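You operate a simulated robot arm through the tools that you are given. There is no shell and no other tool. Be economical: measure what you need, move in short steps, check, and stop when the job is done.

You run a simulated robot arm. Do the job below in one go: nothing can be reset, and whatever is moved stays where it is left.

JOB
Brush oil on the middle of the yellow tin, then put the lid back on the oil dish.
Fine: use the yellow brush and stand it back where it stood. Set down upright: yellow brush. A coat counts when it lies all over at full strength: go over it till it gets no stronger.
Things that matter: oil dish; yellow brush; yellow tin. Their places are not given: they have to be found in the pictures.

It is judged by the outcome, as a careful person would: the job done as asked, and still so three seconds after it is handed in. It fails if anything else is knocked over, pushed out of place, dropped, spilled or broken. A push-on lid holds only when it is set on centred and level and pressed home; a screw cap is set on level and turned clockwise until tight.

ROBOT AND FRAMES
A 7-joint arm with a two-finger parallel gripper, fixed in place. Base frame: the origin is at the foot of the arm, x ahead of it, y to its left, z up; the work surface is at about z = 0. Readings come in m, degrees, newtons and seconds.
With the tool pointing down near the work surface it reaches from about 0.24 to 0.62 m from the base axis. Its first joint turns from -66.0 to 66.0 degrees. Payload 2.6 kg.
The tool frame sits at the grasp point between the pads (the TCP): z along the fingers, y along the line on which they close. The tips reach 0.03 m beyond it. Largest opening 0.094 m; finger width 0.028, thickness 0.01; the body of the gripper, 0.05 by 0.096 m, starts 0.055 m behind the TCP.
Orientation is told as [roll, pitch, yaw] about the base's x, y, z axes, in that order, counted from this pose: with the fingers straight down and closing along the base's y, the tool's x points along the base's -x, its y along +y and its z along -z.

CONTROLS
- The arm moves only by the tool nudge_tool. Its argument "steps" is a list of rows, each a list of 7 numbers: the shift along the tool's x, y, z in cm, then the turn, a rotation vector about the tool's x, y, z in rad, then the gripper command, from -1 (fully open) to 1 (shut), values between in proportion. In form: [[tx, ty, tz, rx, ry, rz, gripper], ...]. A call has 1 to 8 rows; each row shifts and turns the commanded pose from where the row before left it, along the tool's axes as they then stand. A row lasts 0.2 s, in which the tool goes at most 0.05 m and 8.6 degrees; a call with a longer step from one row to the next is refused whole, and so is a gripper value outside its range. A pose out of reach is approached as far as the arm can. The call stops where the force on the tool passes 40 N (or 10 N more than at its start, if that is more) or the arm is blocked; 0.2 s more then pass. Each finger travels about 0.072 m/s and halts on what it meets, pressing with about 32 N; the grip force reading is that of the motor and also rises with nothing between the fingers. The clock runs only during rows and for 0.2 s after the last one: add rows that do not move to give the fingers time. The reply holds the time, the measured pose of the TCP, the force on the tool along the base axes, the opening and the grip force, in the units named above and with some noise, with the torque about the TCP (base axes, N m) and any sound that the robot's microphone picked up, and new pictures: "show" is both (left out), scene, wrist or none.
- Cameras (640 x 400 px; columns grow to the right, rows downward): "scene" is fixed at [0.0423, 0.4399, 0.5629]; the picture's right is [-0.69, -0.73, 0.00], its down [-0.43, 0.40, -0.81] and it looks along [0.59, -0.55, -0.59] (base axes); focal length 346 px, centre (320, 200). "wrist" rides on the gripper at [0.076, 0.014, -0.102] in the tool frame; the picture's right is [-0.18, 0.98, 0.00], its down [-0.75, -0.14, -0.64] and it looks along [-0.63, -0.12, 0.77] (tool axes); focal length 243 px, centre (320, 200).
- locate(camera, pixels): for up to 12 pixels [column, row] of the newest picture of that camera ("zoom" is the newest enlarged one), the place [x, y, z] in the base frame of the surface seen there, good to about 0.003 m. It takes no simulated time.
- zoom(camera, box): a new picture of the part [left, top, right, bottom] of that camera's present view, enlarged. It takes no simulated time.
- hand_in(): hands the job in; it is judged then, once.

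Go step by step. Measure first, check grasps and placings, and put right what went wrong. The budget is 80 turns and 200 pictures, counting those below and the enlarged ones. Unless the task says otherwise, let go and move clear before handing in, and close with one line.

The tools are called after "Request:" as name(argument=value, ...) on one line, values as JSON. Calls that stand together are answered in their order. nudge_tool: Moves the arm, as the interface text tells. Its arguments: {"type":"object","properties":{"steps":{"type":"array"},"show":{"type":"string","enum":["both","scene","wrist","none"]}},"required":["steps"]} The other tools are called the same way: locate (camera, pixels) gives the place of the surface under pixels of a picture; zoom (camera, box) takes an enlarged picture of a part of a camera's view; hand_in () hands the job in.

At the start:

```text
t: 0.0
tcp_pos: [0.3346, 0.0005, 0.32]
tool_rot: [0.0, 0.0, 0.0]
ft_force: [0.5, 0.1, 0.1]
moment: [0.03, -0.03, -0.02]
opening: 0.0941
finger_force: 0.0
```

scene: 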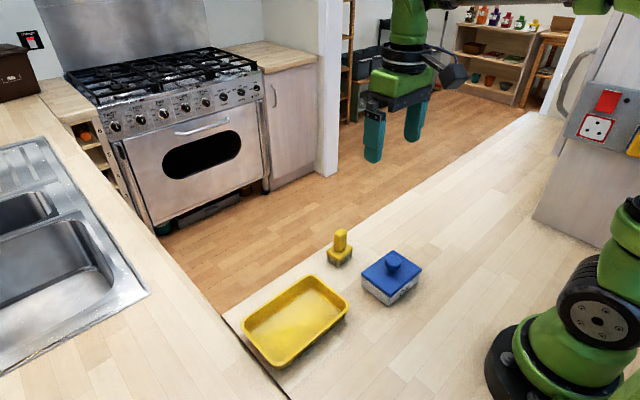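
wrist: 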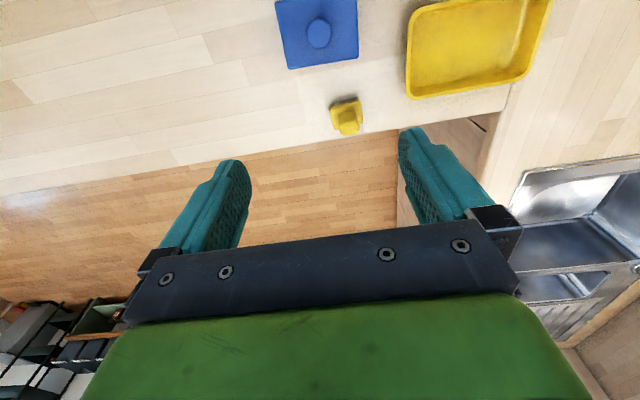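

The scene shows the yellow tin near (295,318), the yellow brush near (340,248) and a blue-lidded dish near (391,277). I'll enlarge and measure them.

Request:
zoom(camera="scene", box=[220, 210, 460, 380])

Request:
locate(camera="scene", pixels=[[340, 232], [341, 246], [340, 262], [393, 256], [391, 252], [390, 249], [362, 275], [393, 292], [422, 267], [388, 304], [295, 318], [330, 250]])

Request:
locate(camera="wrist", pixels=[[318, 33], [287, 68], [358, 60], [276, 5], [346, 120], [334, 105], [360, 100], [346, 102], [410, 98], [505, 85], [470, 45], [414, 12]])

```text
2.35 times, centred on (340, 295) of scene
```

zoom: 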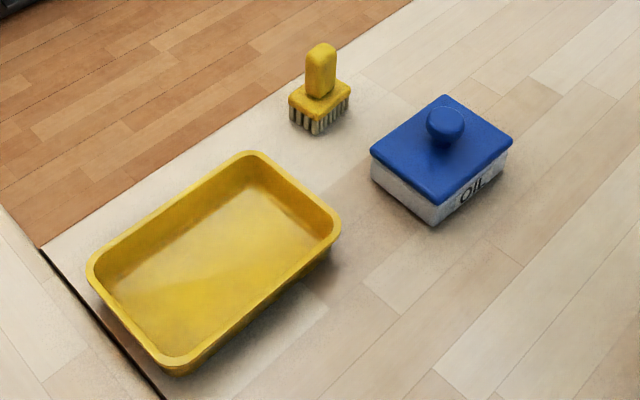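

```text
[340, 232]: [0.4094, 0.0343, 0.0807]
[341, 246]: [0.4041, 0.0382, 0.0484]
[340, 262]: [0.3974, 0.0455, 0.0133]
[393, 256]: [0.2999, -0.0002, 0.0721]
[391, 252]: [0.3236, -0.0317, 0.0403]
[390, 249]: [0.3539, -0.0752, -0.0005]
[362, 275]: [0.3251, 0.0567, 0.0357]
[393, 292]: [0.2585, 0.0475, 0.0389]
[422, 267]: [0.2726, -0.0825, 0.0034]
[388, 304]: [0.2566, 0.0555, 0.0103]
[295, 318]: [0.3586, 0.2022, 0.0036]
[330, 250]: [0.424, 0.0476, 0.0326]
```

```text
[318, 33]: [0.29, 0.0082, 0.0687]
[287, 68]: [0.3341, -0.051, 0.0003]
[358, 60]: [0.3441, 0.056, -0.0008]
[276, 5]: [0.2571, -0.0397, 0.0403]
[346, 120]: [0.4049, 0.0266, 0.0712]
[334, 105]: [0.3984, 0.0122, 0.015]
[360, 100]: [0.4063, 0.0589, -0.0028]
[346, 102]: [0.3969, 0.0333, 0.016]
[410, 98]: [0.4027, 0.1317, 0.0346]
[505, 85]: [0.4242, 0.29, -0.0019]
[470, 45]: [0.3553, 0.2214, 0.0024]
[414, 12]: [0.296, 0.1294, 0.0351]
```

The zoom is clear. I'll measure the brush's block and handle, the lid edges, and the tin's rim and floor in it.

Request:
locate(camera="zoom", pixels=[[322, 48], [312, 50], [331, 52], [308, 92], [293, 95], [316, 109], [347, 88], [319, 70], [333, 70], [316, 130], [293, 122], [348, 104]])

Request:
locate(camera="zoom", pixels=[[445, 114], [430, 122], [462, 122], [376, 151], [436, 196], [506, 141], [444, 99], [405, 175], [470, 168], [433, 222], [373, 178], [505, 165]])

Request:
locate(camera="zoom", pixels=[[252, 154], [335, 222], [177, 362], [93, 265], [250, 205], [310, 232], [180, 345], [110, 285], [215, 270], [240, 195], [295, 240], [130, 290]])

```text
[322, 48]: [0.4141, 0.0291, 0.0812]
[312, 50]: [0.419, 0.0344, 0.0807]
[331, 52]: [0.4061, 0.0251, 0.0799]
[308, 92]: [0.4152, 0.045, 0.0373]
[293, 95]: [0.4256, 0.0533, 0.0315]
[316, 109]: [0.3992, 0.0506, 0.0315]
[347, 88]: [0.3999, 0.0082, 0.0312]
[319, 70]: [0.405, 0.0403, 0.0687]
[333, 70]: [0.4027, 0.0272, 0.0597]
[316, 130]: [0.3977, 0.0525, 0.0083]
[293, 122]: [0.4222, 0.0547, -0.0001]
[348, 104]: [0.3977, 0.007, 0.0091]
```

```text
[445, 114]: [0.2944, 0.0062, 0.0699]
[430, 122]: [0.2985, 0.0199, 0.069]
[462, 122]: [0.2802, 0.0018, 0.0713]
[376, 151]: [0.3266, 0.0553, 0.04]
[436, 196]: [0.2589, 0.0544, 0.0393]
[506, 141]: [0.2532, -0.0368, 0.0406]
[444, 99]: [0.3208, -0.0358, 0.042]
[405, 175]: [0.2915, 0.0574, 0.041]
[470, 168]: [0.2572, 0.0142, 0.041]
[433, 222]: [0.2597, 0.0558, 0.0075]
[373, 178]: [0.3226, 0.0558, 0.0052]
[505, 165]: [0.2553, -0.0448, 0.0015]
```

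```text
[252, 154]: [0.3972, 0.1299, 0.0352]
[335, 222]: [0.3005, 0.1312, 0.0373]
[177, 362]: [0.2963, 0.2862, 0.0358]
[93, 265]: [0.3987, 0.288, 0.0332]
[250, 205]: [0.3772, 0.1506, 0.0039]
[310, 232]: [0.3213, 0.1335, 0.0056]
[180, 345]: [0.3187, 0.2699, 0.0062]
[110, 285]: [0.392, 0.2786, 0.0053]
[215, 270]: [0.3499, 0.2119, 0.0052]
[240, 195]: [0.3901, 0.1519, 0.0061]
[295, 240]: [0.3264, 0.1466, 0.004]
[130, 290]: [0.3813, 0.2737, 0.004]
```

The lid is centred at about (0.290, 0.010) with its top at z 0.041 and the knob top at 0.070. The brush is at about (0.412, 0.031), and the tin's middle is at (0.348, 0.209) with its floor at 0.005. I'll go above the knob first.

Request:
nudge_tool(steps=[[2.2, 0.5, 4.5, 0, 0, 0, -0.3], [2.3, 0.4, 4.5, 0, 0, 0, -0.3], [0, 0, 4.5, 0, 0, 0, -0.3], [0, 0, 4.5, 0, 0, 0, -0.3], [0, 0, 2.0, 0, 0, 0, -0.3], [0, 0, 0, 0, 0, 0, -0.3]])

```text
refused: row 1 steps farther than a row can; nothing moved
```

Request:
nudge_tool(steps=[[2.2, 0.5, 4.0, 0, 0, 0, -0.3], [2.3, 0.4, 4.0, 0, 0, 0, -0.3], [0, 0, 4.5, 0, 0, 0, -0.3], [0, 0, 4.5, 0, 0, 0, -0.3], [0, 0, 3.0, 0, 0, 0, -0.3], [0, 0, 0, 0, 0, 0, -0.3]])

```text
t: 1.4
tcp_pos: [0.289, 0.0095, 0.1195]
tool_rot: [0.0, 0.0, 0.0]
ft_force: [0.2, -0.5, -0.8]
moment: [0.01, 0.0, 0.01]
opening: 0.0611
finger_force: 0.0
```

scene: 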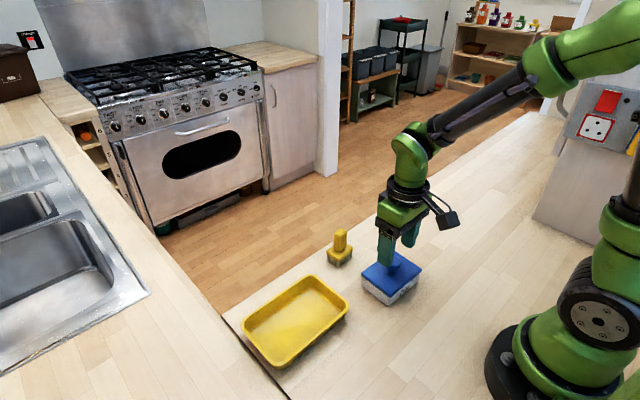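
wrist: 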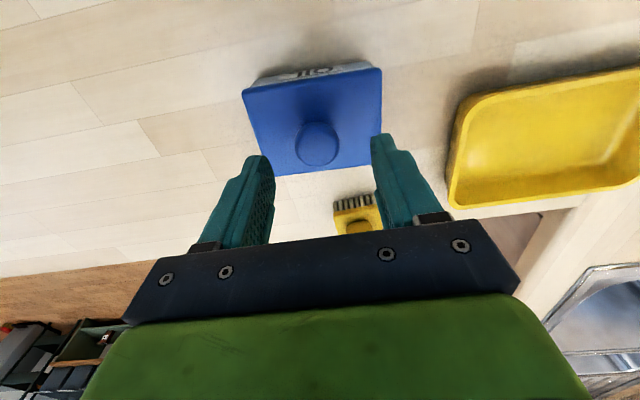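

The tool is above the knob, which shows at (318,140) in the wrist picture. I'll measure the knob and lid corners again from this closer view.

Request:
locate(camera="wrist", pixels=[[318, 130], [300, 143], [337, 143], [318, 160], [246, 92], [379, 72], [377, 152], [278, 172], [318, 145], [265, 130], [380, 110], [310, 82]])

Request:
zoom(camera="wrist", box=[220, 50, 420, 180])

```text
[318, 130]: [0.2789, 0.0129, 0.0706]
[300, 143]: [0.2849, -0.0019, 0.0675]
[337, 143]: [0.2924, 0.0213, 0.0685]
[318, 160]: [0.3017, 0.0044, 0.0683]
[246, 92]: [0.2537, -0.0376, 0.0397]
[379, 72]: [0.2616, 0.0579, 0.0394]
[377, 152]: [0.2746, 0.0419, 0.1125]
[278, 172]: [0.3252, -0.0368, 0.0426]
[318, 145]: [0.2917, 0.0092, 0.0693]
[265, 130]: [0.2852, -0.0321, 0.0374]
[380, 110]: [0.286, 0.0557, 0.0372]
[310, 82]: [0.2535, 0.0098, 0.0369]
```

```text
3.08 times, centred on (320, 115) of wrist
```

zoom: 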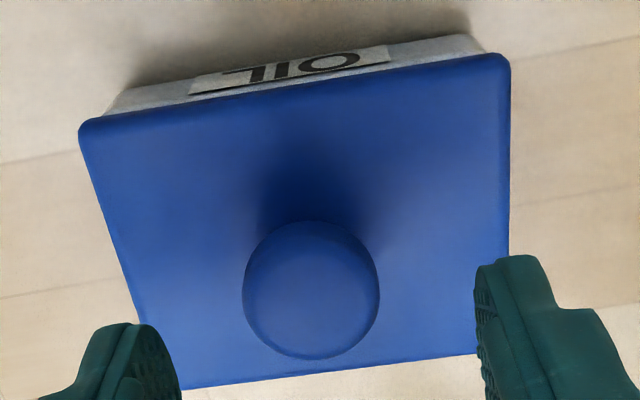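

The knob centre is at (0.290, 0.010) and the TCP is within 1 mm of it. I'll go down to z ≈ 0.0745 so the tips stay about 3 mm above the lid, then close.

Request:
nudge_tool(steps=[[0, 0, 2.5, 0, 0, 0, -0.3], [0, 0, 2.0, 0, 0, 0, -0.3], [0, 0, 0, 0, 0, 0, -0.3], [0, 0, 0, 0, 0, 0, 1], [0, 0, 0, 0, 0, 0, 1], [0, 0, 0, 0, 0, 0, 1], [0, 0, 0, 0, 0, 0, 1]])

```text
t: 3.0
tcp_pos: [0.2896, 0.0093, 0.074]
tool_rot: [0.0, 0.0, 0.0]
ft_force: [0.6, 0.2, 0.7]
moment: [0.03, -0.02, -0.01]
opening: 0.0292
finger_force: 32.4
heard: snap
```

scene: 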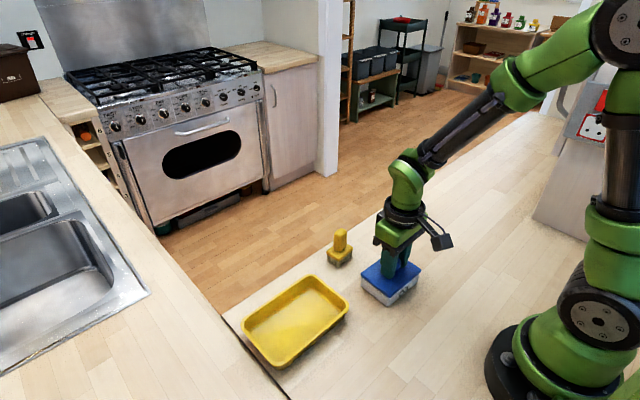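
wrist: 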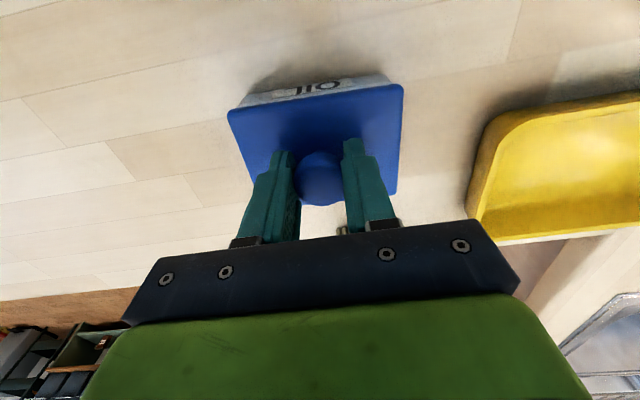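

The knob is gripped at an opening of 0.029, and a snap was heard. I'll lift slowly and straight.

Request:
nudge_tool(steps=[[0, 0, -0.5, 0, 0, 0, 1], [0, 0, -0.5, 0, 0, 0, 1], [0, 0, -1, 0, 0, 0, 1], [0, 0, -2, 0, 0, 0, 1], [0, 0, -2, 0, 0, 0, 1], [0, 0, 0, 0, 0, 0, 1]])

```text
t: 4.4
tcp_pos: [0.2911, 0.0085, 0.1343]
tool_rot: [0.0, 0.0, 0.1]
ft_force: [0.0, 0.1, 0.1]
moment: [0.0, -0.03, 0.0]
opening: 0.0294
finger_force: 32.2
```

scene: 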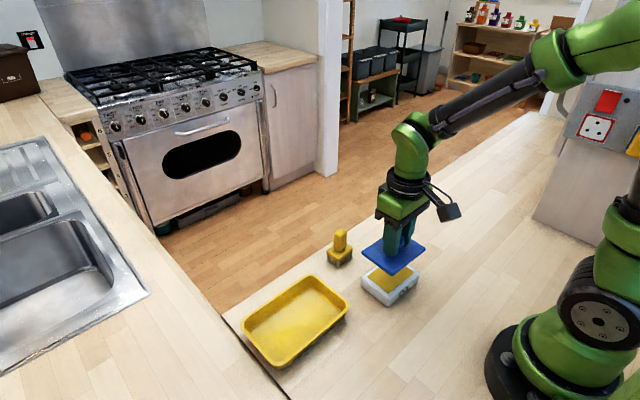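
wrist: 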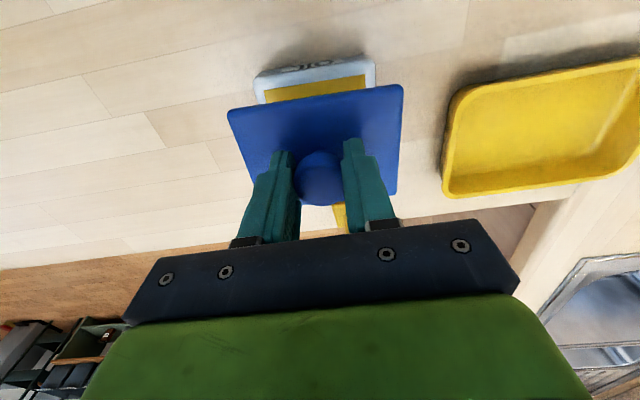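

The lid is off and the dish shows oil. I'll carry the lid to clear counter at about (0.30, -0.155) and lower part way.

Request:
nudge_tool(steps=[[0, -4.2, 0, 0, 0, 0, 1], [0, -4.2, 0, 0, 0, 0, 1], [0, -4.2, 0, 0, 0, 0, 1], [0, -4.0, 0, 0, 0, 0, 1], [0, 0, 3, 0, 0, 0, 1], [0, 0, 3, 0, 0, 0, 1], [0, 0, 0, 0, 0, 0, 1]], show="scene")

Request:
zoom(camera="scene", box=[340, 160, 540, 310])

```text
t: 6.0
tcp_pos: [0.2888, -0.1585, 0.0754]
tool_rot: [0.0, 0.1, 0.1]
ft_force: [-0.5, 0.1, 0.3]
moment: [0.01, -0.04, -0.02]
opening: 0.0292
finger_force: 31.5
```

scene: 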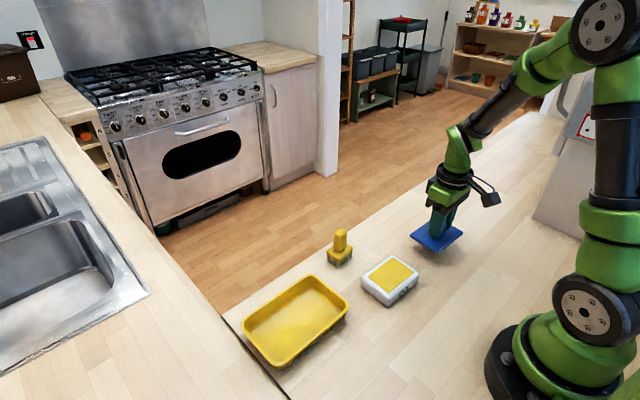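

```text
2.67 times, centred on (440, 235) of scene
```

zoom: 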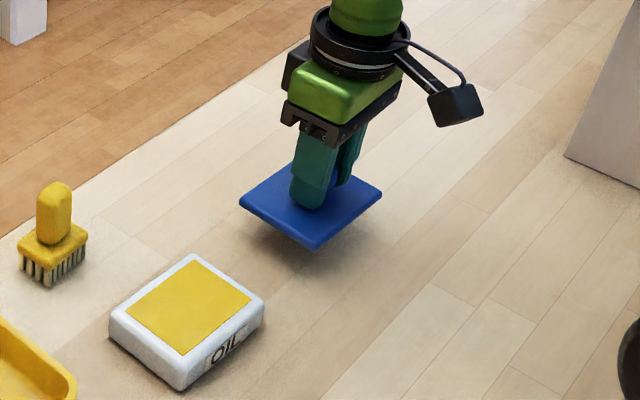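

The lid is a thin slab hovering about 3.5 cm up. I'll lower it until it touches, and measure the open dish meanwhile.

Request:
locate(camera="zoom", pixels=[[193, 258], [128, 309], [182, 353], [250, 298], [190, 305], [112, 309], [182, 364], [262, 296], [193, 252], [182, 388], [243, 205], [317, 246]])

Request:
nudge_tool(steps=[[0, 0, 1.5, 0, 0, 0, 1], [0, 0, 1.2, 0, 0, 0, 1], [0, 0, 0.3, 0, 0, 0, 1], [0, 0, 0, 0, 0, 0, 1]], show="scene")

```text
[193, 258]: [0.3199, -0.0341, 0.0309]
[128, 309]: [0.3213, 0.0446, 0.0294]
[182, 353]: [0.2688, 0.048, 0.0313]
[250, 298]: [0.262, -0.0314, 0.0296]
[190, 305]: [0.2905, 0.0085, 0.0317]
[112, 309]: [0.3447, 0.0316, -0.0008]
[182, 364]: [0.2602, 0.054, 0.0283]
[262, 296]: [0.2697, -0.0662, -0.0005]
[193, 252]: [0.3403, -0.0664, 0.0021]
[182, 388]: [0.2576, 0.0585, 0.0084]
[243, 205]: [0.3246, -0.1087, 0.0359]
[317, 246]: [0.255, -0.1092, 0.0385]
```

```text
t: 7.0
tcp_pos: [0.2895, -0.1566, 0.0457]
tool_rot: [0.0, 0.0, 0.0]
ft_force: [0.7, -0.5, -0.2]
moment: [-0.05, -0.03, 0.05]
opening: 0.0294
finger_force: 31.5
```

scene: 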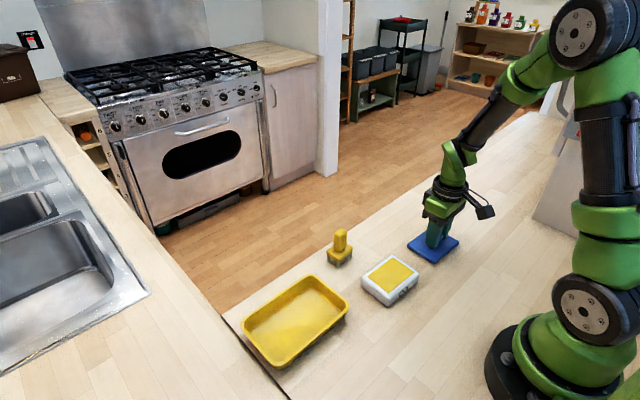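

The oil surface lies at z ≈ 0.030, just about level with the rim. The lid is still a few mm up, so I'll lower it in 1 mm steps.

Request:
nudge_tool(steps=[[0, 0, 0.15, 0, 0, 0, 1], [0, 0, 0.15, 0, 0, 0, 1], [0, 0, 0.1, 0, 0, 0, 1], [0, 0, 0, 0, 0, 0, 1]], show="none")

```text
t: 8.0
tcp_pos: [0.2906, -0.1569, 0.0425]
tool_rot: [-0.1, -0.2, -0.1]
ft_force: [-4.2, 4.6, 33.3]
moment: [0.09, -0.06, 0.0]
opening: 0.0296
finger_force: 32.1
```

Contact reads 33 N at z 0.0425. I'll ease off 1 mm, open, and rise.

Request:
nudge_tool(steps=[[0, 0, -0.1, 0, 0, 0, 1], [0, 0, 0, 0, 0, 0, 0.0], [0, 0, 0, 0, 0, 0, -0.3], [0, 0, 0, 0, 0, 0, -0.3], [0, 0, -4, 0, 0, 0, -0.3], [0, 0, -4.5, 0, 0, 0, -0.3], [0, 0, -4.5, 0, 0, 0, -0.3], [0, 0, 0, 0, 0, 0, -0.3]])

Request:
zoom(camera="scene", box=[320, 200, 480, 310])

```text
t: 9.8
tcp_pos: [0.2906, -0.1596, 0.1733]
tool_rot: [0.0, 0.0, 0.0]
ft_force: [0.4, -0.5, 0.2]
moment: [0.0, -0.01, 0.02]
opening: 0.0607
finger_force: 0.0
```

scene: 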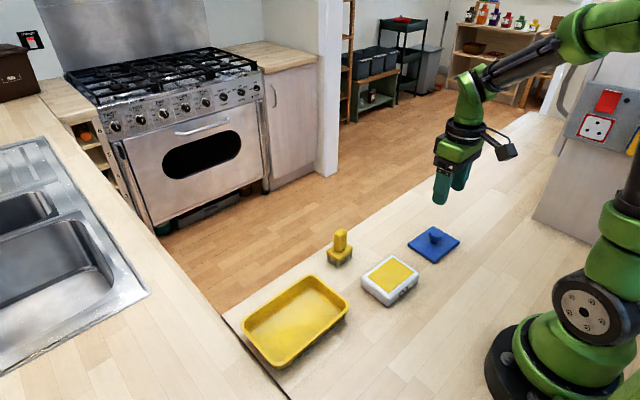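
wrist: 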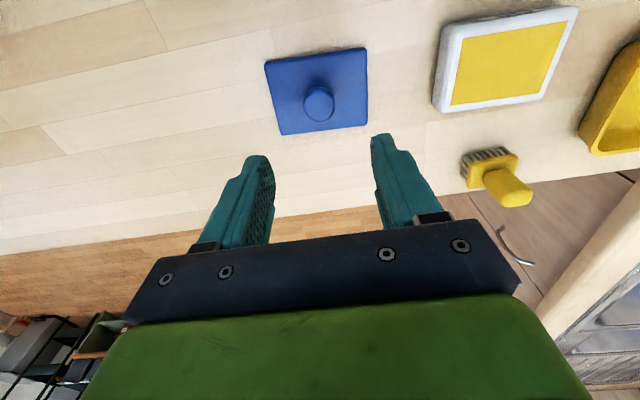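

```text
3.64 times, centred on (400, 255) of scene
```

zoom: 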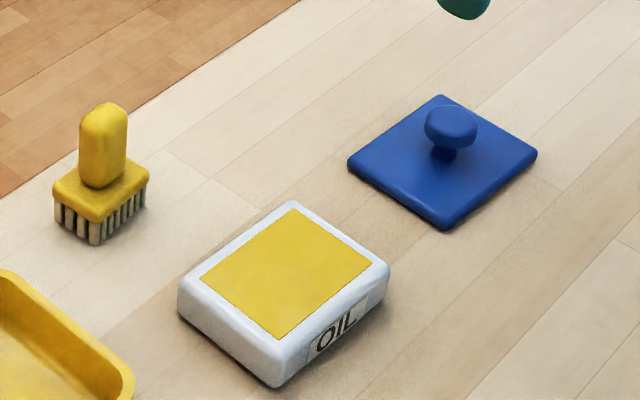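

The lid lies flat with its knob up. Next I'll go above the brush and look closely.

Request:
nudge_tool(steps=[[-2.43, 3.81, 0, 0, 0, 0, -0.3], [-2.43, 3.81, 0, 0, 0, 0, -0.3], [-2.43, 3.81, 0, 0, 0, 0, -0.3], [-2.43, 3.81, 0, 0, 0, 0, -0.3], [-2.43, 3.81, 0, 0, 0, 0, -0.3], [0, 0, 3.5, 0, 0, 0, -0.3], [0, 0, 0, 0, 0, 0, -0.3]], show="wrist")

Request:
zoom(camera="wrist", box=[220, 80, 420, 210])

```text
t: 11.4
tcp_pos: [0.4133, 0.033, 0.1399]
tool_rot: [0.0, 0.1, -0.1]
ft_force: [-0.1, 0.1, -0.2]
moment: [0.01, -0.02, 0.0]
opening: 0.061
finger_force: 0.0
```

wrist: 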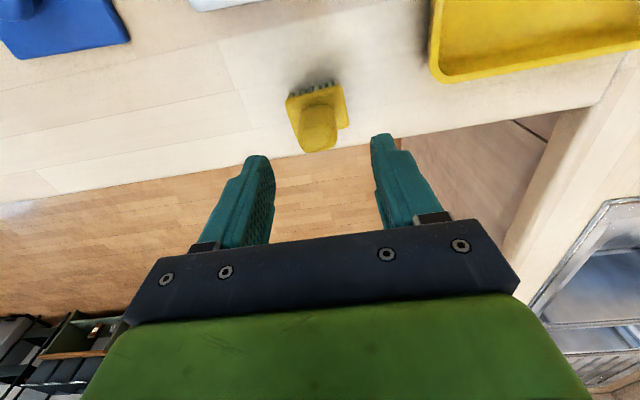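

```text
3.08 times, centred on (320, 145) of wrist
```

zoom: 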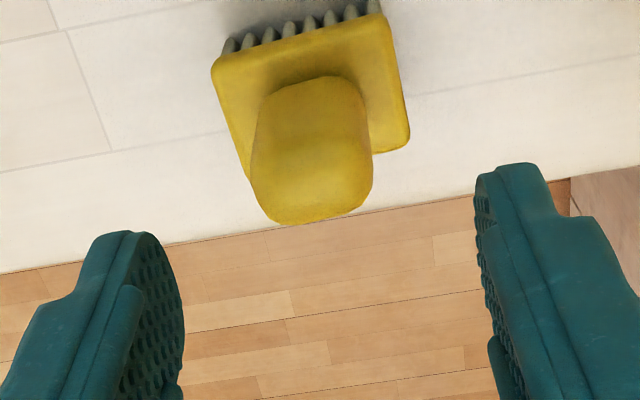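

The brush looks turned slightly relative to the gripper. I'll measure its block corners and handle.

Request:
locate(camera="zoom", pixels=[[216, 68], [376, 18], [405, 140], [246, 165], [228, 100], [296, 45], [390, 80], [258, 170], [368, 170], [280, 218], [345, 210], [310, 165]])

Request:
locate(camera="zoom", pixels=[[262, 110], [358, 100], [320, 80], [262, 90], [350, 82], [256, 150], [370, 140], [312, 185], [312, 140], [300, 20], [240, 130], [385, 145]])

```text
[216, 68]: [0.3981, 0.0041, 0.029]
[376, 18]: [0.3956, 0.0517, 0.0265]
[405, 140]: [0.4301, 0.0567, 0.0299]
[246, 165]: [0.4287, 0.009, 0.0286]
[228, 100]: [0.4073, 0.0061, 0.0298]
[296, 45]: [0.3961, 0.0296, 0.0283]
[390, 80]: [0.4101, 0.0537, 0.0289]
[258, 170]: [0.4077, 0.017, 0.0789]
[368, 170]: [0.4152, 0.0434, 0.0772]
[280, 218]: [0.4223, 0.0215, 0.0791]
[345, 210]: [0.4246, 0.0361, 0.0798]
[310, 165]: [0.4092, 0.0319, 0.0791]
```

```text
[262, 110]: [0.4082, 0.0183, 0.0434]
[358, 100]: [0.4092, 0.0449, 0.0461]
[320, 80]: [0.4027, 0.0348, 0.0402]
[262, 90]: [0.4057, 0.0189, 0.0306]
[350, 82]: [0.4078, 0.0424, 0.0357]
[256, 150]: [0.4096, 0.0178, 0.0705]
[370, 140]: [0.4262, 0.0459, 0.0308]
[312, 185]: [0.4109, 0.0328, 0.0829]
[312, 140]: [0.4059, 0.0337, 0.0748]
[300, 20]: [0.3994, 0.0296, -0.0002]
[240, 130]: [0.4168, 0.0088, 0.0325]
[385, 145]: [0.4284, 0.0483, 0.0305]
```

The block's edges are turned about 6° counter-clockwise, with the centre at about (0.414, 0.030). I'll turn the gripper to match, descend to z 0.069 (tips above the block) and close.

Request:
nudge_tool(steps=[[-0.07, -0.25, 0, 0, 0, -0.105, -0.3], [0, 0, 3, 0, 0, 0, -0.3], [0, 0, 3, 0, 0, 0, -0.3], [0, 0, 1.1, 0, 0, 0, -0.3], [0, 0, 0, 0, 0, 0, -0.3]])

```text
t: 12.6
tcp_pos: [0.4124, 0.0315, 0.0679]
tool_rot: [-0.1, 0.0, 6.0]
ft_force: [0.0, 0.1, -0.7]
moment: [0.0, -0.01, -0.02]
opening: 0.0612
finger_force: 0.0
```

scene: 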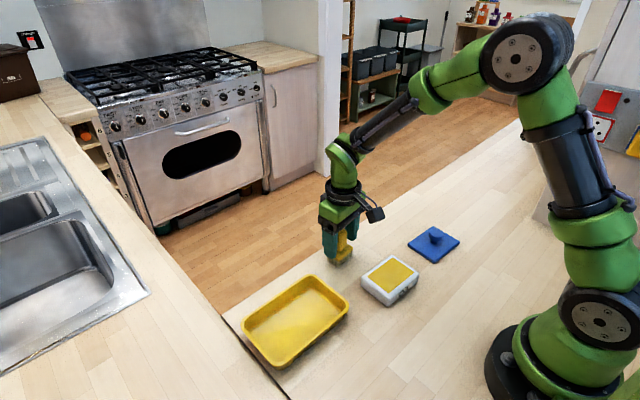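
wrist: 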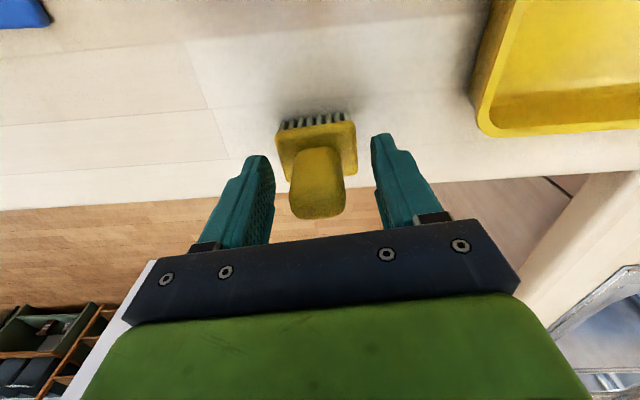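

The handle is centred between the fingers, around (317,180). I'll close.

Request:
nudge_tool(steps=[[0, 0, 0, 0, 0, 0, 1], [0, 0, 0, 0, 0, 0, 1], [0, 0, 0, 0, 0, 0, 1], [0, 0, 0, 0, 0, 0, 1]], show="wrist")

```text
t: 13.6
tcp_pos: [0.4122, 0.0311, 0.0671]
tool_rot: [0.0, 0.0, 6.0]
ft_force: [0.0, -0.3, 0.5]
moment: [-0.02, -0.02, 0.0]
opening: 0.0333
finger_force: 32.0
```

wrist: 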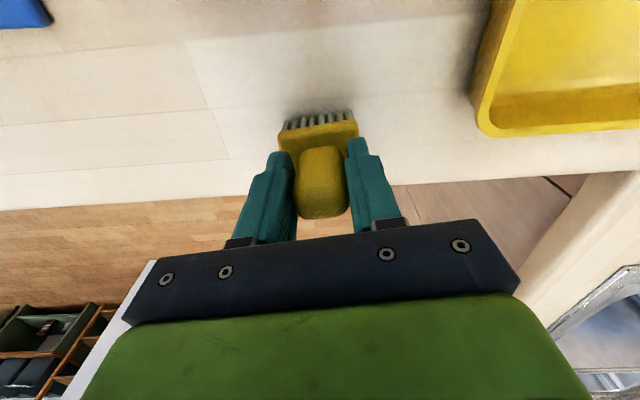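

The brush is gripped at an opening of 0.033. I'll lift, square the yaw, and move above the oil pad.

Request:
nudge_tool(steps=[[0, 0, -1, 0, 0, 0, 1], [0, 0, -3.5, 0, 0, 0.105, 1], [0, 0, -3, 0, 0, 0, 1], [4.07, -0.75, 0, 0, 0, 0, 1], [4.07, -0.75, 0, 0, 0, 0, 1], [4.07, -0.75, 0, 0, 0, 0, 1], [0, 0, 2, 0, 0, 0, 1], [0, 0, 0, 0, 0, 0, 1]])

Request:
zoom(camera="scene", box=[320, 200, 480, 310])

```text
t: 15.4
tcp_pos: [0.292, 0.0101, 0.1211]
tool_rot: [-0.1, 0.0, 0.0]
ft_force: [-1.1, -0.4, -0.7]
moment: [-0.04, 0.0, -0.01]
opening: 0.0331
finger_force: 31.9
```

scene: 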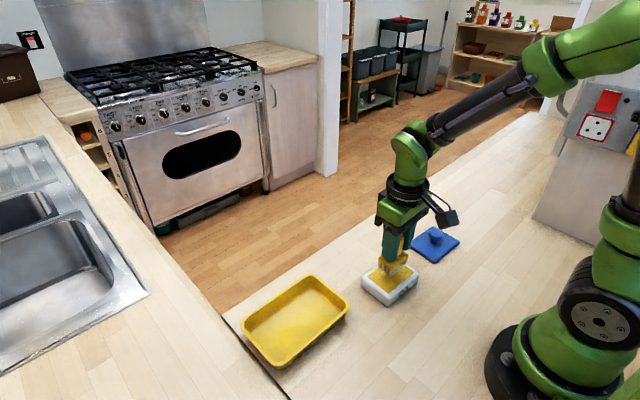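
wrist: 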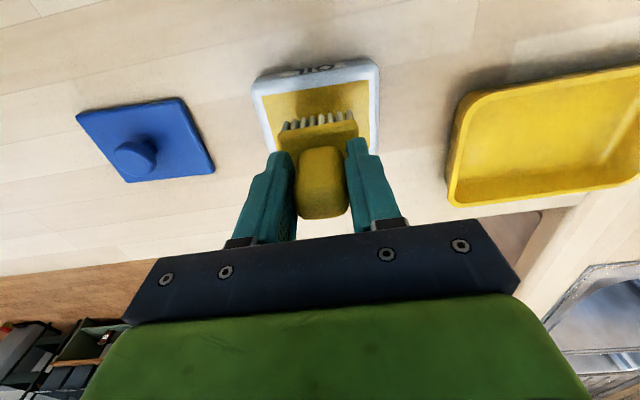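

```text
3.64 times, centred on (400, 255) of scene
```

zoom: 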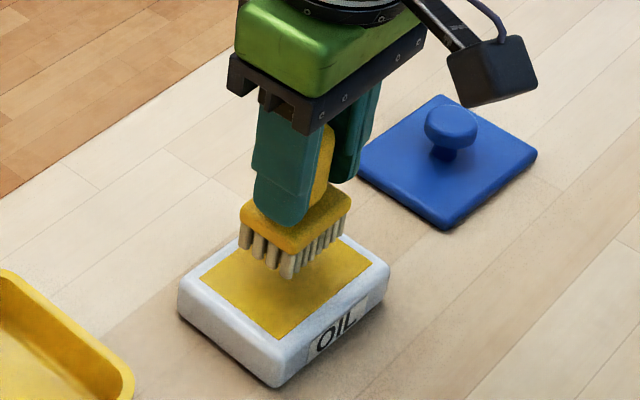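

The brush hovers over the oil with its bristles about 2 cm up. I'll lower until there is light contact.

Request:
nudge_tool(steps=[[0, 0, 1.2, 0, 0, 0, 1], [0, 0, 0.8, 0, 0, 0, 1], [0, 0, 0.2, 0, 0, 0, 1], [0, 0, 0, 0, 0, 0, 1]], show="scene")

Request:
zoom(camera="scene", box=[320, 200, 480, 310])

```text
t: 16.4
tcp_pos: [0.29, 0.0096, 0.0989]
tool_rot: [0.1, 0.1, -0.1]
ft_force: [-0.5, 0.8, 0.3]
moment: [-0.03, 0.0, 0.02]
opening: 0.0335
finger_force: 31.9
```

scene: 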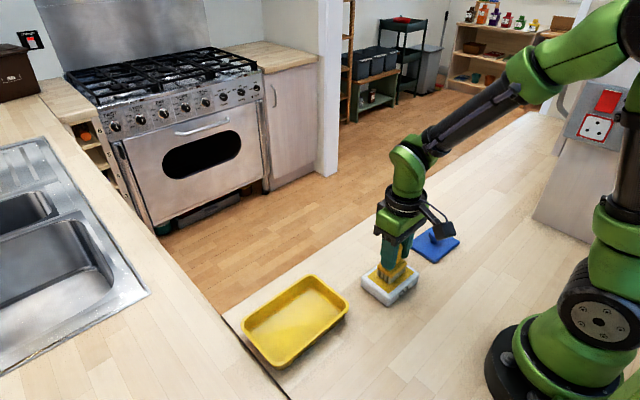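

```text
3.64 times, centred on (400, 255) of scene
```

zoom: 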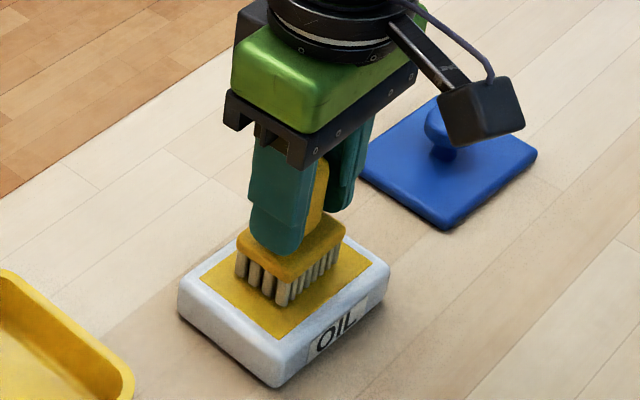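

The bristles look just at the oil but no force shows yet. I'll go down in 1 mm steps.

Request:
nudge_tool(steps=[[0, 0, 0.1, 0, 0, 0, 1], [0, 0, 0.1, 0, 0, 0, 1], [0, 0, 0, 0, 0, 0, 1]], show="none")

```text
t: 17.2
tcp_pos: [0.2924, 0.0097, 0.0971]
tool_rot: [0.0, 0.0, 0.0]
ft_force: [-6.3, 1.9, 17.8]
moment: [0.03, 0.35, -0.04]
opening: 0.0332
finger_force: 32.0
```

Contact reads about 18 N at z 0.097. I'll hold briefly, lift, and look at the bristles.

Request:
nudge_tool(steps=[[0, 0, 0, 0, 0, 0, 1], [0, 0, 0, 0, 0, 0, 1], [0, 0, -0.5, 0, 0, 0, 1], [0, 0, -3, 0, 0, 0, 1], [0, 0, -1, 0, 0, 0, 1], [0, 0, 0, 0, 0, 0, 1]], show="scene")

Request:
zoom(camera="scene", box=[320, 200, 480, 310])

```text
t: 18.6
tcp_pos: [0.2904, 0.0078, 0.1426]
tool_rot: [-0.1, 0.0, 0.0]
ft_force: [-1.3, -0.8, -0.7]
moment: [0.03, -0.03, 0.01]
opening: 0.0332
finger_force: 31.8
```

scene: 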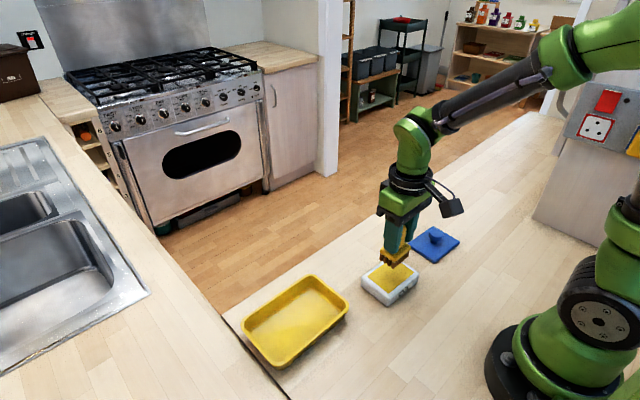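

```text
3.64 times, centred on (400, 255) of scene
```

zoom: 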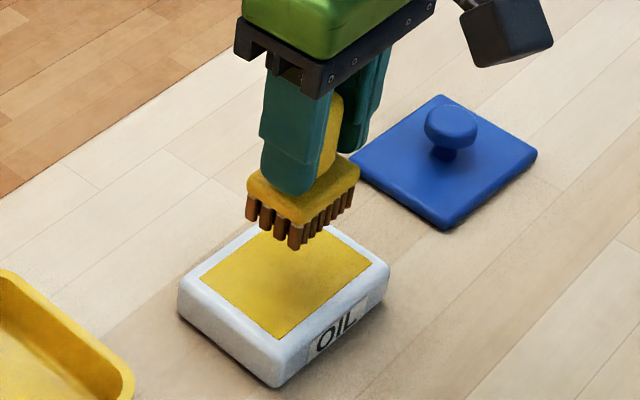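

The bristles are brown, so they are loaded. I'll carry the brush above the middle of the tin and look.

Request:
nudge_tool(steps=[[-1.15, 4.0, 0, 0, 0, 0, 1], [-1.15, 4.0, 0, 0, 0, 0, 1], [-1.15, 4.0, 0, 0, 0, 0, 1], [-1.15, 4.0, 0, 0, 0, 0, 1], [-1.15, 4.0, 0, 0, 0, 0, 1], [0, 0, 3, 0, 0, 0, 1], [0, 0, 0, 0, 0, 0, 1]])

Request:
zoom(camera="scene", box=[215, 240, 375, 380])

```text
t: 20.2
tcp_pos: [0.3477, 0.2077, 0.1118]
tool_rot: [-0.1, 0.0, -0.1]
ft_force: [0.7, 0.5, 0.3]
moment: [0.01, -0.01, -0.02]
opening: 0.0331
finger_force: 31.6
```

scene: 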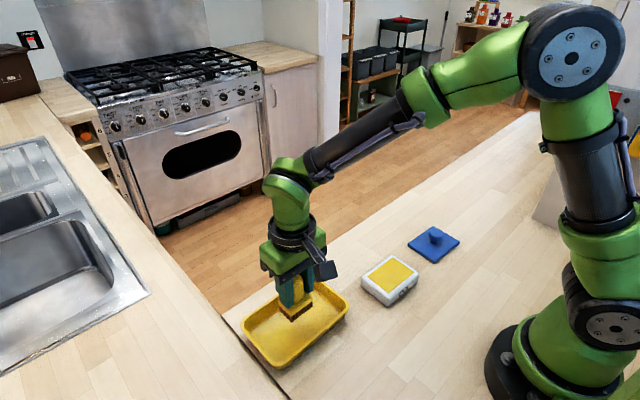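
wrist: 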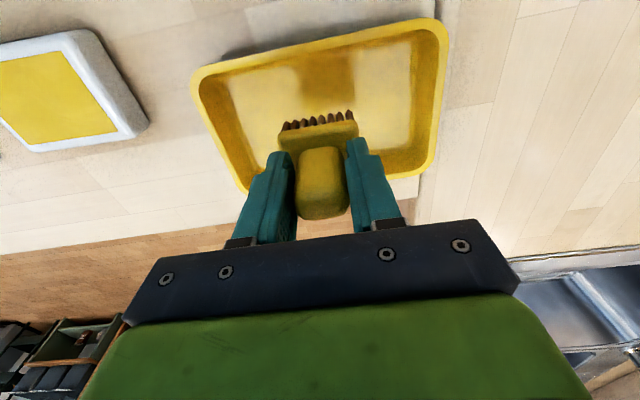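

```text
2.86 times, centred on (295, 310) of scene
```

zoom: 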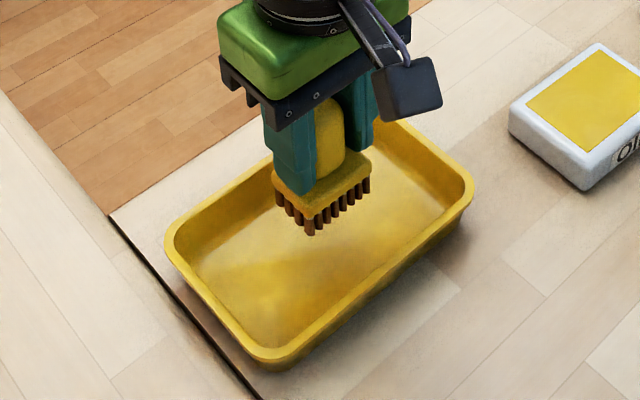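

The brush is centred over the tin. I'll lower to just above the floor, then make contact in 1 mm steps.

Request:
nudge_tool(steps=[[0, -0.05, 2, 0, 0, 0, 1], [0, 0, 1.6, 0, 0, 0, 1], [0, 0, 0.1, 0, 0, 0, 1], [0, 0, 0.1, 0, 0, 0, 1], [0, 0, 0, 0, 0, 0, 1]], show="none")

```text
t: 21.4
tcp_pos: [0.3482, 0.2076, 0.0758]
tool_rot: [0.0, -0.1, 0.0]
ft_force: [0.0, -0.1, -0.3]
moment: [0.02, 0.02, 0.01]
opening: 0.0332
finger_force: 31.8
```

Request:
nudge_tool(steps=[[0, 0, 0.1, 0, 0, 0, 1], [0, 0, 0.1, 0, 0, 0, 1], [0, 0, 0.1, 0, 0, 0, 1], [0, 0, 0, 0, 0, 0, 1]], show="none")

```text
t: 22.4
tcp_pos: [0.3474, 0.2066, 0.0721]
tool_rot: [0.1, 0.0, 0.0]
ft_force: [-0.3, -0.5, 2.5]
moment: [-0.02, -0.04, -0.03]
opening: 0.0331
finger_force: 31.9
```

Very light contact (2.5 N) at z 0.072. I'll add 0.5 mm and make one short stroke, watching whether the tin drags.

Request:
nudge_tool(steps=[[0, 0, 0.05, 0, 0, 0, 1], [0, 1, 0, 0, 0, 0, 1], [0, 1, 0, 0, 0, 0, 1], [0, -1, 0, 0, 0, 0, 1], [0, -1, 0, 0, 0, 0, 1], [0, -1, 0, 0, 0, 0, 1], [0, -1, 0, 0, 0, 0, 1]])

Request:
zoom(camera="scene", box=[215, 240, 375, 380])

```text
t: 24.0
tcp_pos: [0.3493, 0.1879, 0.0706]
tool_rot: [0.1, -0.1, 0.0]
ft_force: [-0.1, 3.2, 5.1]
moment: [0.01, -0.05, 0.0]
opening: 0.033
finger_force: 32.0
```

scene: 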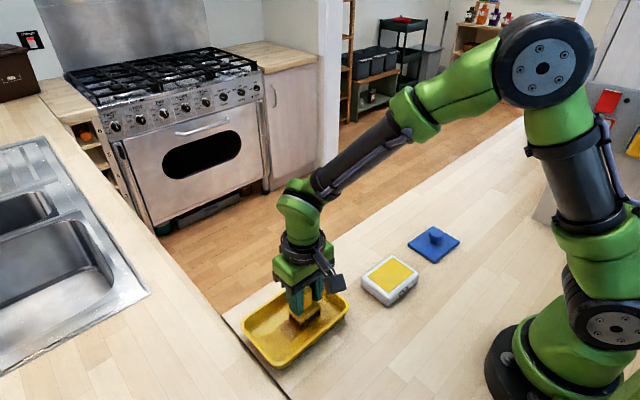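
wrist: 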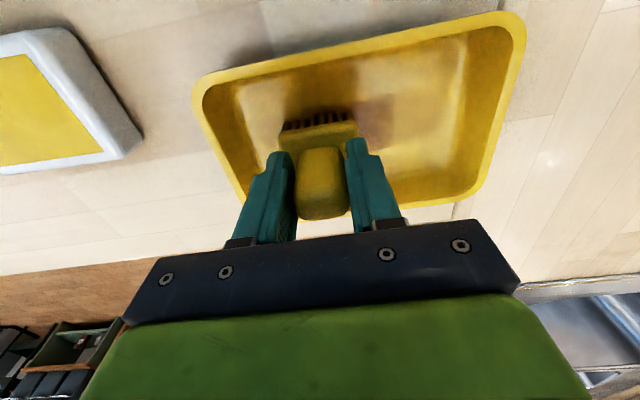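

```text
2.86 times, centred on (295, 310) of scene
```

zoom: 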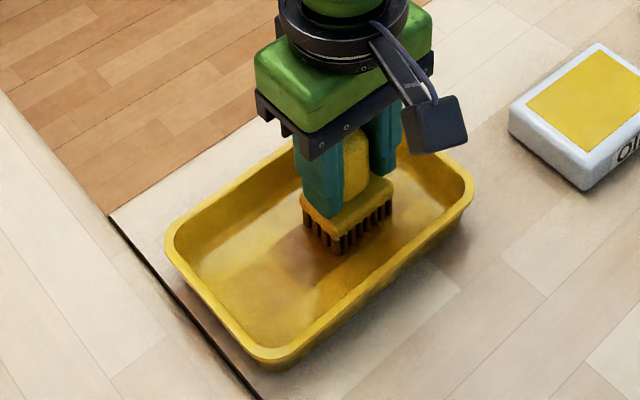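

The tin stayed put and a faint brown patch is forming. I'll cover the middle with parallel strokes, then lift to look.

Request:
nudge_tool(steps=[[1.0, 0, 0, 0, 0, 0, 1], [0, 2, 0, 0, 0, 0, 1], [0, 2, 0, 0, 0, 0, 1], [-2.0, 0, 0, 0, 0, 0, 1], [0, -2, 0, 0, 0, 0, 1], [0, -2, 0, 0, 0, 0, 1], [1.0, 0, 0, 0, 0, 0, 1], [0, 2, 0, 0, 0, 0, 1]], show="none")

Request:
nudge_tool(steps=[[0, 0, -2, 0, 0, 0, 1], [0, 0, -4.5, 0, 0, 0, 1], [0, 0, -4.5, 0, 0, 0, 1], [-4.5, 0, -2, 0, 0, 0, 1], [-4.5, 0, 0, 0, 0, 0, 1], [0, 0, 0, 0, 0, 0, 1]])

Request:
zoom(camera="scene", box=[215, 240, 375, 380])

```text
t: 25.8
tcp_pos: [0.3497, 0.2053, 0.0695]
tool_rot: [0.0, -0.1, -0.2]
ft_force: [-0.2, -8.8, 22.8]
moment: [-0.08, -0.19, -0.07]
opening: 0.0331
finger_force: 32.2
```

```text
t: 27.2
tcp_pos: [0.4374, 0.2069, 0.1994]
tool_rot: [0.0, 0.0, 0.0]
ft_force: [0.2, 0.3, -0.5]
moment: [-0.02, 0.02, -0.02]
opening: 0.0332
finger_force: 32.1
```

scene: 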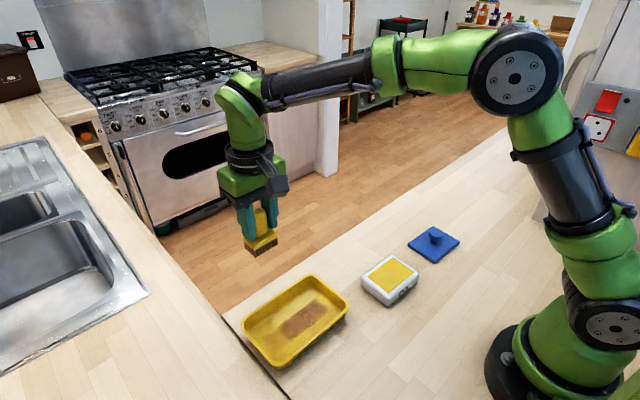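
wrist: 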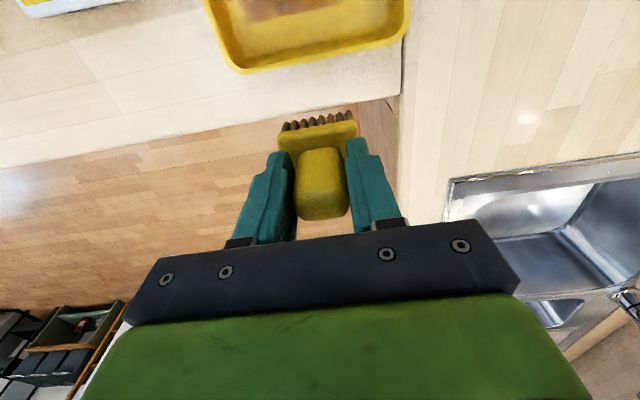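

```text
2.86 times, centred on (295, 310) of scene
```

zoom: 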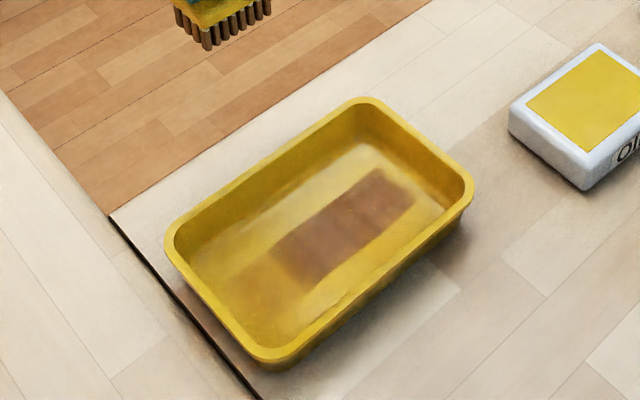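

A brown patch is showing in the tin. I'll measure where it lies relative to the rim and whether the tin shifted.

Request:
locate(camera="zoom", pixels=[[379, 170], [414, 196], [310, 286], [268, 250], [362, 102], [469, 190], [268, 358], [170, 248], [345, 225]])

Request:
zoom(camera="scene", box=[250, 270, 345, 350])

```text
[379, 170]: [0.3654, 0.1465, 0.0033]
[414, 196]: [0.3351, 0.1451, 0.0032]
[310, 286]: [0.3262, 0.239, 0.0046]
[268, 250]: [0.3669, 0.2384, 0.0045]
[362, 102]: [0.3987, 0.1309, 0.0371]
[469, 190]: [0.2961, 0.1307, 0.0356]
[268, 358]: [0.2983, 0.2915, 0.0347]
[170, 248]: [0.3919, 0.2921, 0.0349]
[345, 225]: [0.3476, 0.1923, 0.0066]
```

```text
5.00 times, centred on (298, 310) of scene
```

zoom: 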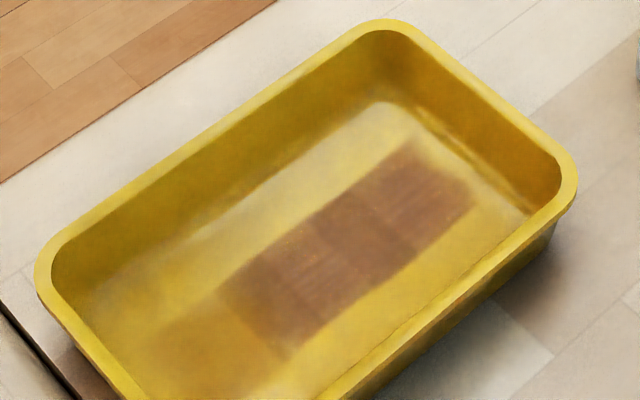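

The tin is unmoved. The coat spans about x 0.326–0.366 and y 0.147–0.238, and it is weaker at the high-y end. I'll go back and make more passes weighted toward that end.

Request:
nudge_tool(steps=[[4.5, 0, 0, 0, 0, 0, 1], [4.5, 0, 2, 0, 0, 0, 1], [0, 0.2, 4.5, 0, 0, 0, 1], [0, 0, 4.5, 0, 0, 0, 1], [0, 0, 1.6, 0, 0, 0, 1], [0, 0, 0.4, 0, 0, 0, 1]], show="none")

Request:
nudge_tool(steps=[[1.2, 0, 0, 0, 0, 0, 1], [0, 2, 0, 0, 0, 0, 1], [0, -2, 0, 0, 0, 0, 1], [-1.2, 0, 0, 0, 0, 0, 1], [0, 2, 0, 0, 0, 0, 1], [-1.2, 0, 0, 0, 0, 0, 1], [0, -2, 0, 0, 0, 0, 1], [0, 2, 0, 0, 0, 0, 1]], show="none")

```text
t: 28.6
tcp_pos: [0.3476, 0.213, 0.0695]
tool_rot: [0.1, -0.1, -0.1]
ft_force: [-5.1, -3.2, 17.5]
moment: [-0.13, 0.19, -0.03]
opening: 0.033
finger_force: 32.1
```

```text
t: 30.4
tcp_pos: [0.3597, 0.2312, 0.0707]
tool_rot: [0.0, -0.1, 0.1]
ft_force: [0.0, -2.5, 5.5]
moment: [-0.07, -0.12, -0.03]
opening: 0.0329
finger_force: 32.3
```

Contact stayed steady between 5 and 17 N. I'll lift aside and look.

Request:
nudge_tool(steps=[[0, 0, -2, 0, 0, 0, 1], [0, 0, -4.5, 0, 0, 0, 1], [0, 0, -4.5, 0, 0, 0, 1], [-4, -1.2, -2, 0, 0, 0, 1], [-4, -1, 0, 0, 0, 0, 1], [0, 0, 0, 0, 0, 0, 1]], show="scene")

Request:
zoom(camera="scene", box=[250, 270, 345, 350])

```text
t: 31.8
tcp_pos: [0.4411, 0.2082, 0.1991]
tool_rot: [0.0, -0.1, 0.0]
ft_force: [0.2, 0.7, -0.6]
moment: [0.0, -0.03, -0.03]
opening: 0.0331
finger_force: 32.3
```

scene: 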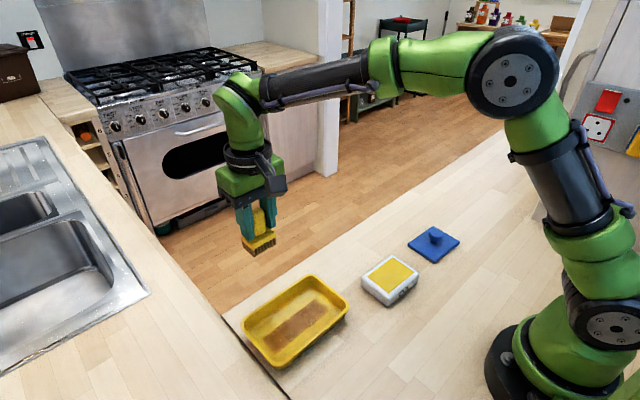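

```text
5.00 times, centred on (298, 310) of scene
```

zoom: 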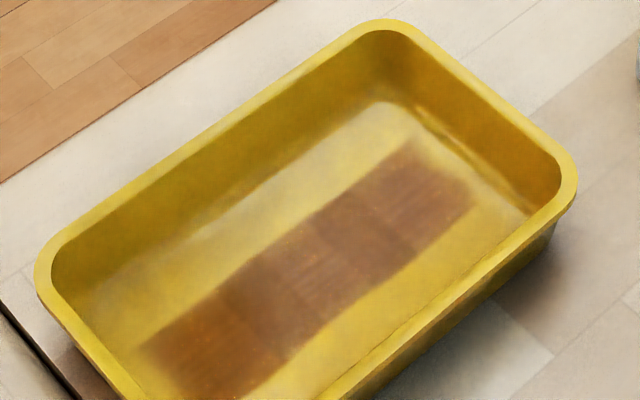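

The coat now fills what looks like a fixed central strip, with both ends sharp. I'll measure its full extent and compare tones.

Request:
locate(camera="zoom", pixels=[[145, 345], [225, 395], [410, 145], [474, 195], [220, 290], [285, 350], [315, 215], [375, 280], [270, 290], [440, 180], [200, 350]])

Request:
zoom(camera="scene", box=[265, 290, 325, 355])

Request:
zoom(camera="scene", box=[225, 210, 295, 270])

```text
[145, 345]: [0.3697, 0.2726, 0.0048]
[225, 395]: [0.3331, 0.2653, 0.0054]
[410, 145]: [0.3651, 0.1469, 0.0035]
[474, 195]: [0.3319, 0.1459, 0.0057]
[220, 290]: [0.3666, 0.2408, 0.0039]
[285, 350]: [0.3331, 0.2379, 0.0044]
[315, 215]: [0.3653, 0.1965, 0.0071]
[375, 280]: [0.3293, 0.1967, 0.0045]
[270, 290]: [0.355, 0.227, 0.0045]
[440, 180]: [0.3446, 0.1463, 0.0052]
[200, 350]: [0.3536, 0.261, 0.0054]
```

```text
6.15 times, centred on (295, 322) of scene
```

zoom: 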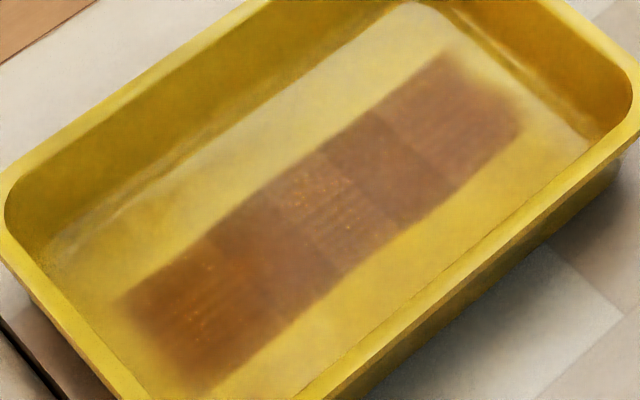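

```text
6.67 times, centred on (260, 240) of scene
```

zoom: 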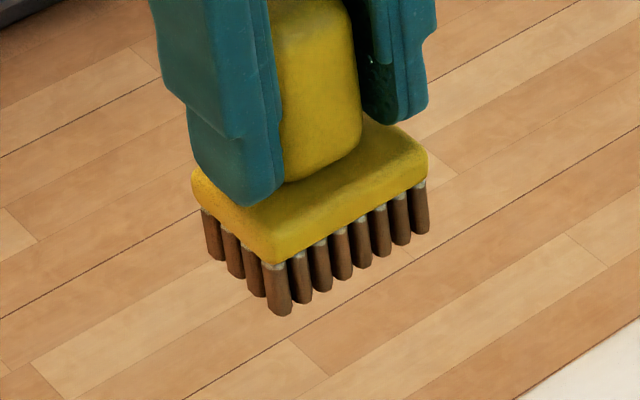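

The strip is five cells spanning y 0.147–0.268, and their tones are slightly uneven, with the end cells lighter. I'll reload at the dish before going over the whole strip.

Request:
nudge_tool(steps=[[2.51, -3.32, 0, 0, 0, 0, 1], [2.51, -3.32, 0, 0, 0, 0, 1], [2.51, -3.32, 0, 0, 0, 0, 1], [2.51, -3.32, 0, 0, 0, 0, 1], [2.51, -3.32, 0, 0, 0, 0, 1], [2.51, -3.32, 0, 0, 0, 0, 1], [0, 0, 4.5, 0, 0, 0, 1], [0, 0, 0, 0, 0, 0, 1]], show="none")

```text
t: 33.6
tcp_pos: [0.2872, 0.0087, 0.1558]
tool_rot: [0.0, 0.1, 0.0]
ft_force: [-0.2, 0.0, -0.3]
moment: [0.02, 0.02, 0.0]
opening: 0.0335
finger_force: 31.9
```

Request:
nudge_tool(steps=[[-0.3, 0, 3.5, 0, 0, 0, 1], [0, 0, 2.0, 0, 0, 0, 1], [0, 0, 0.2, 0, 0, 0, 1], [0, 0, 0.1, 0, 0, 0, 1], [0, 0, 0.05, 0, 0, 0, 1], [0, 0, 0, 0, 0, 0, 1], [0, 0, 0, 0, 0, 0, 1]], show="none")

```text
t: 35.2
tcp_pos: [0.2925, 0.0087, 0.0973]
tool_rot: [-0.1, 0.0, 0.0]
ft_force: [-0.5, 0.1, 0.1]
moment: [-0.01, -0.04, 0.01]
opening: 0.0331
finger_force: 32.2
```

Request:
nudge_tool(steps=[[0, 0, 0.1, 0, 0, 0, 1], [0, 0, 0.05, 0, 0, 0, 1], [0, 0, 0, 0, 0, 0, 1], [0, 0, 0, 0, 0, 0, 1]], show="none")

```text
t: 36.2
tcp_pos: [0.2934, 0.0091, 0.0975]
tool_rot: [0.1, -0.1, 0.0]
ft_force: [-4.9, -1.2, 21.4]
moment: [0.01, 0.06, 0.01]
opening: 0.033
finger_force: 32.1
```

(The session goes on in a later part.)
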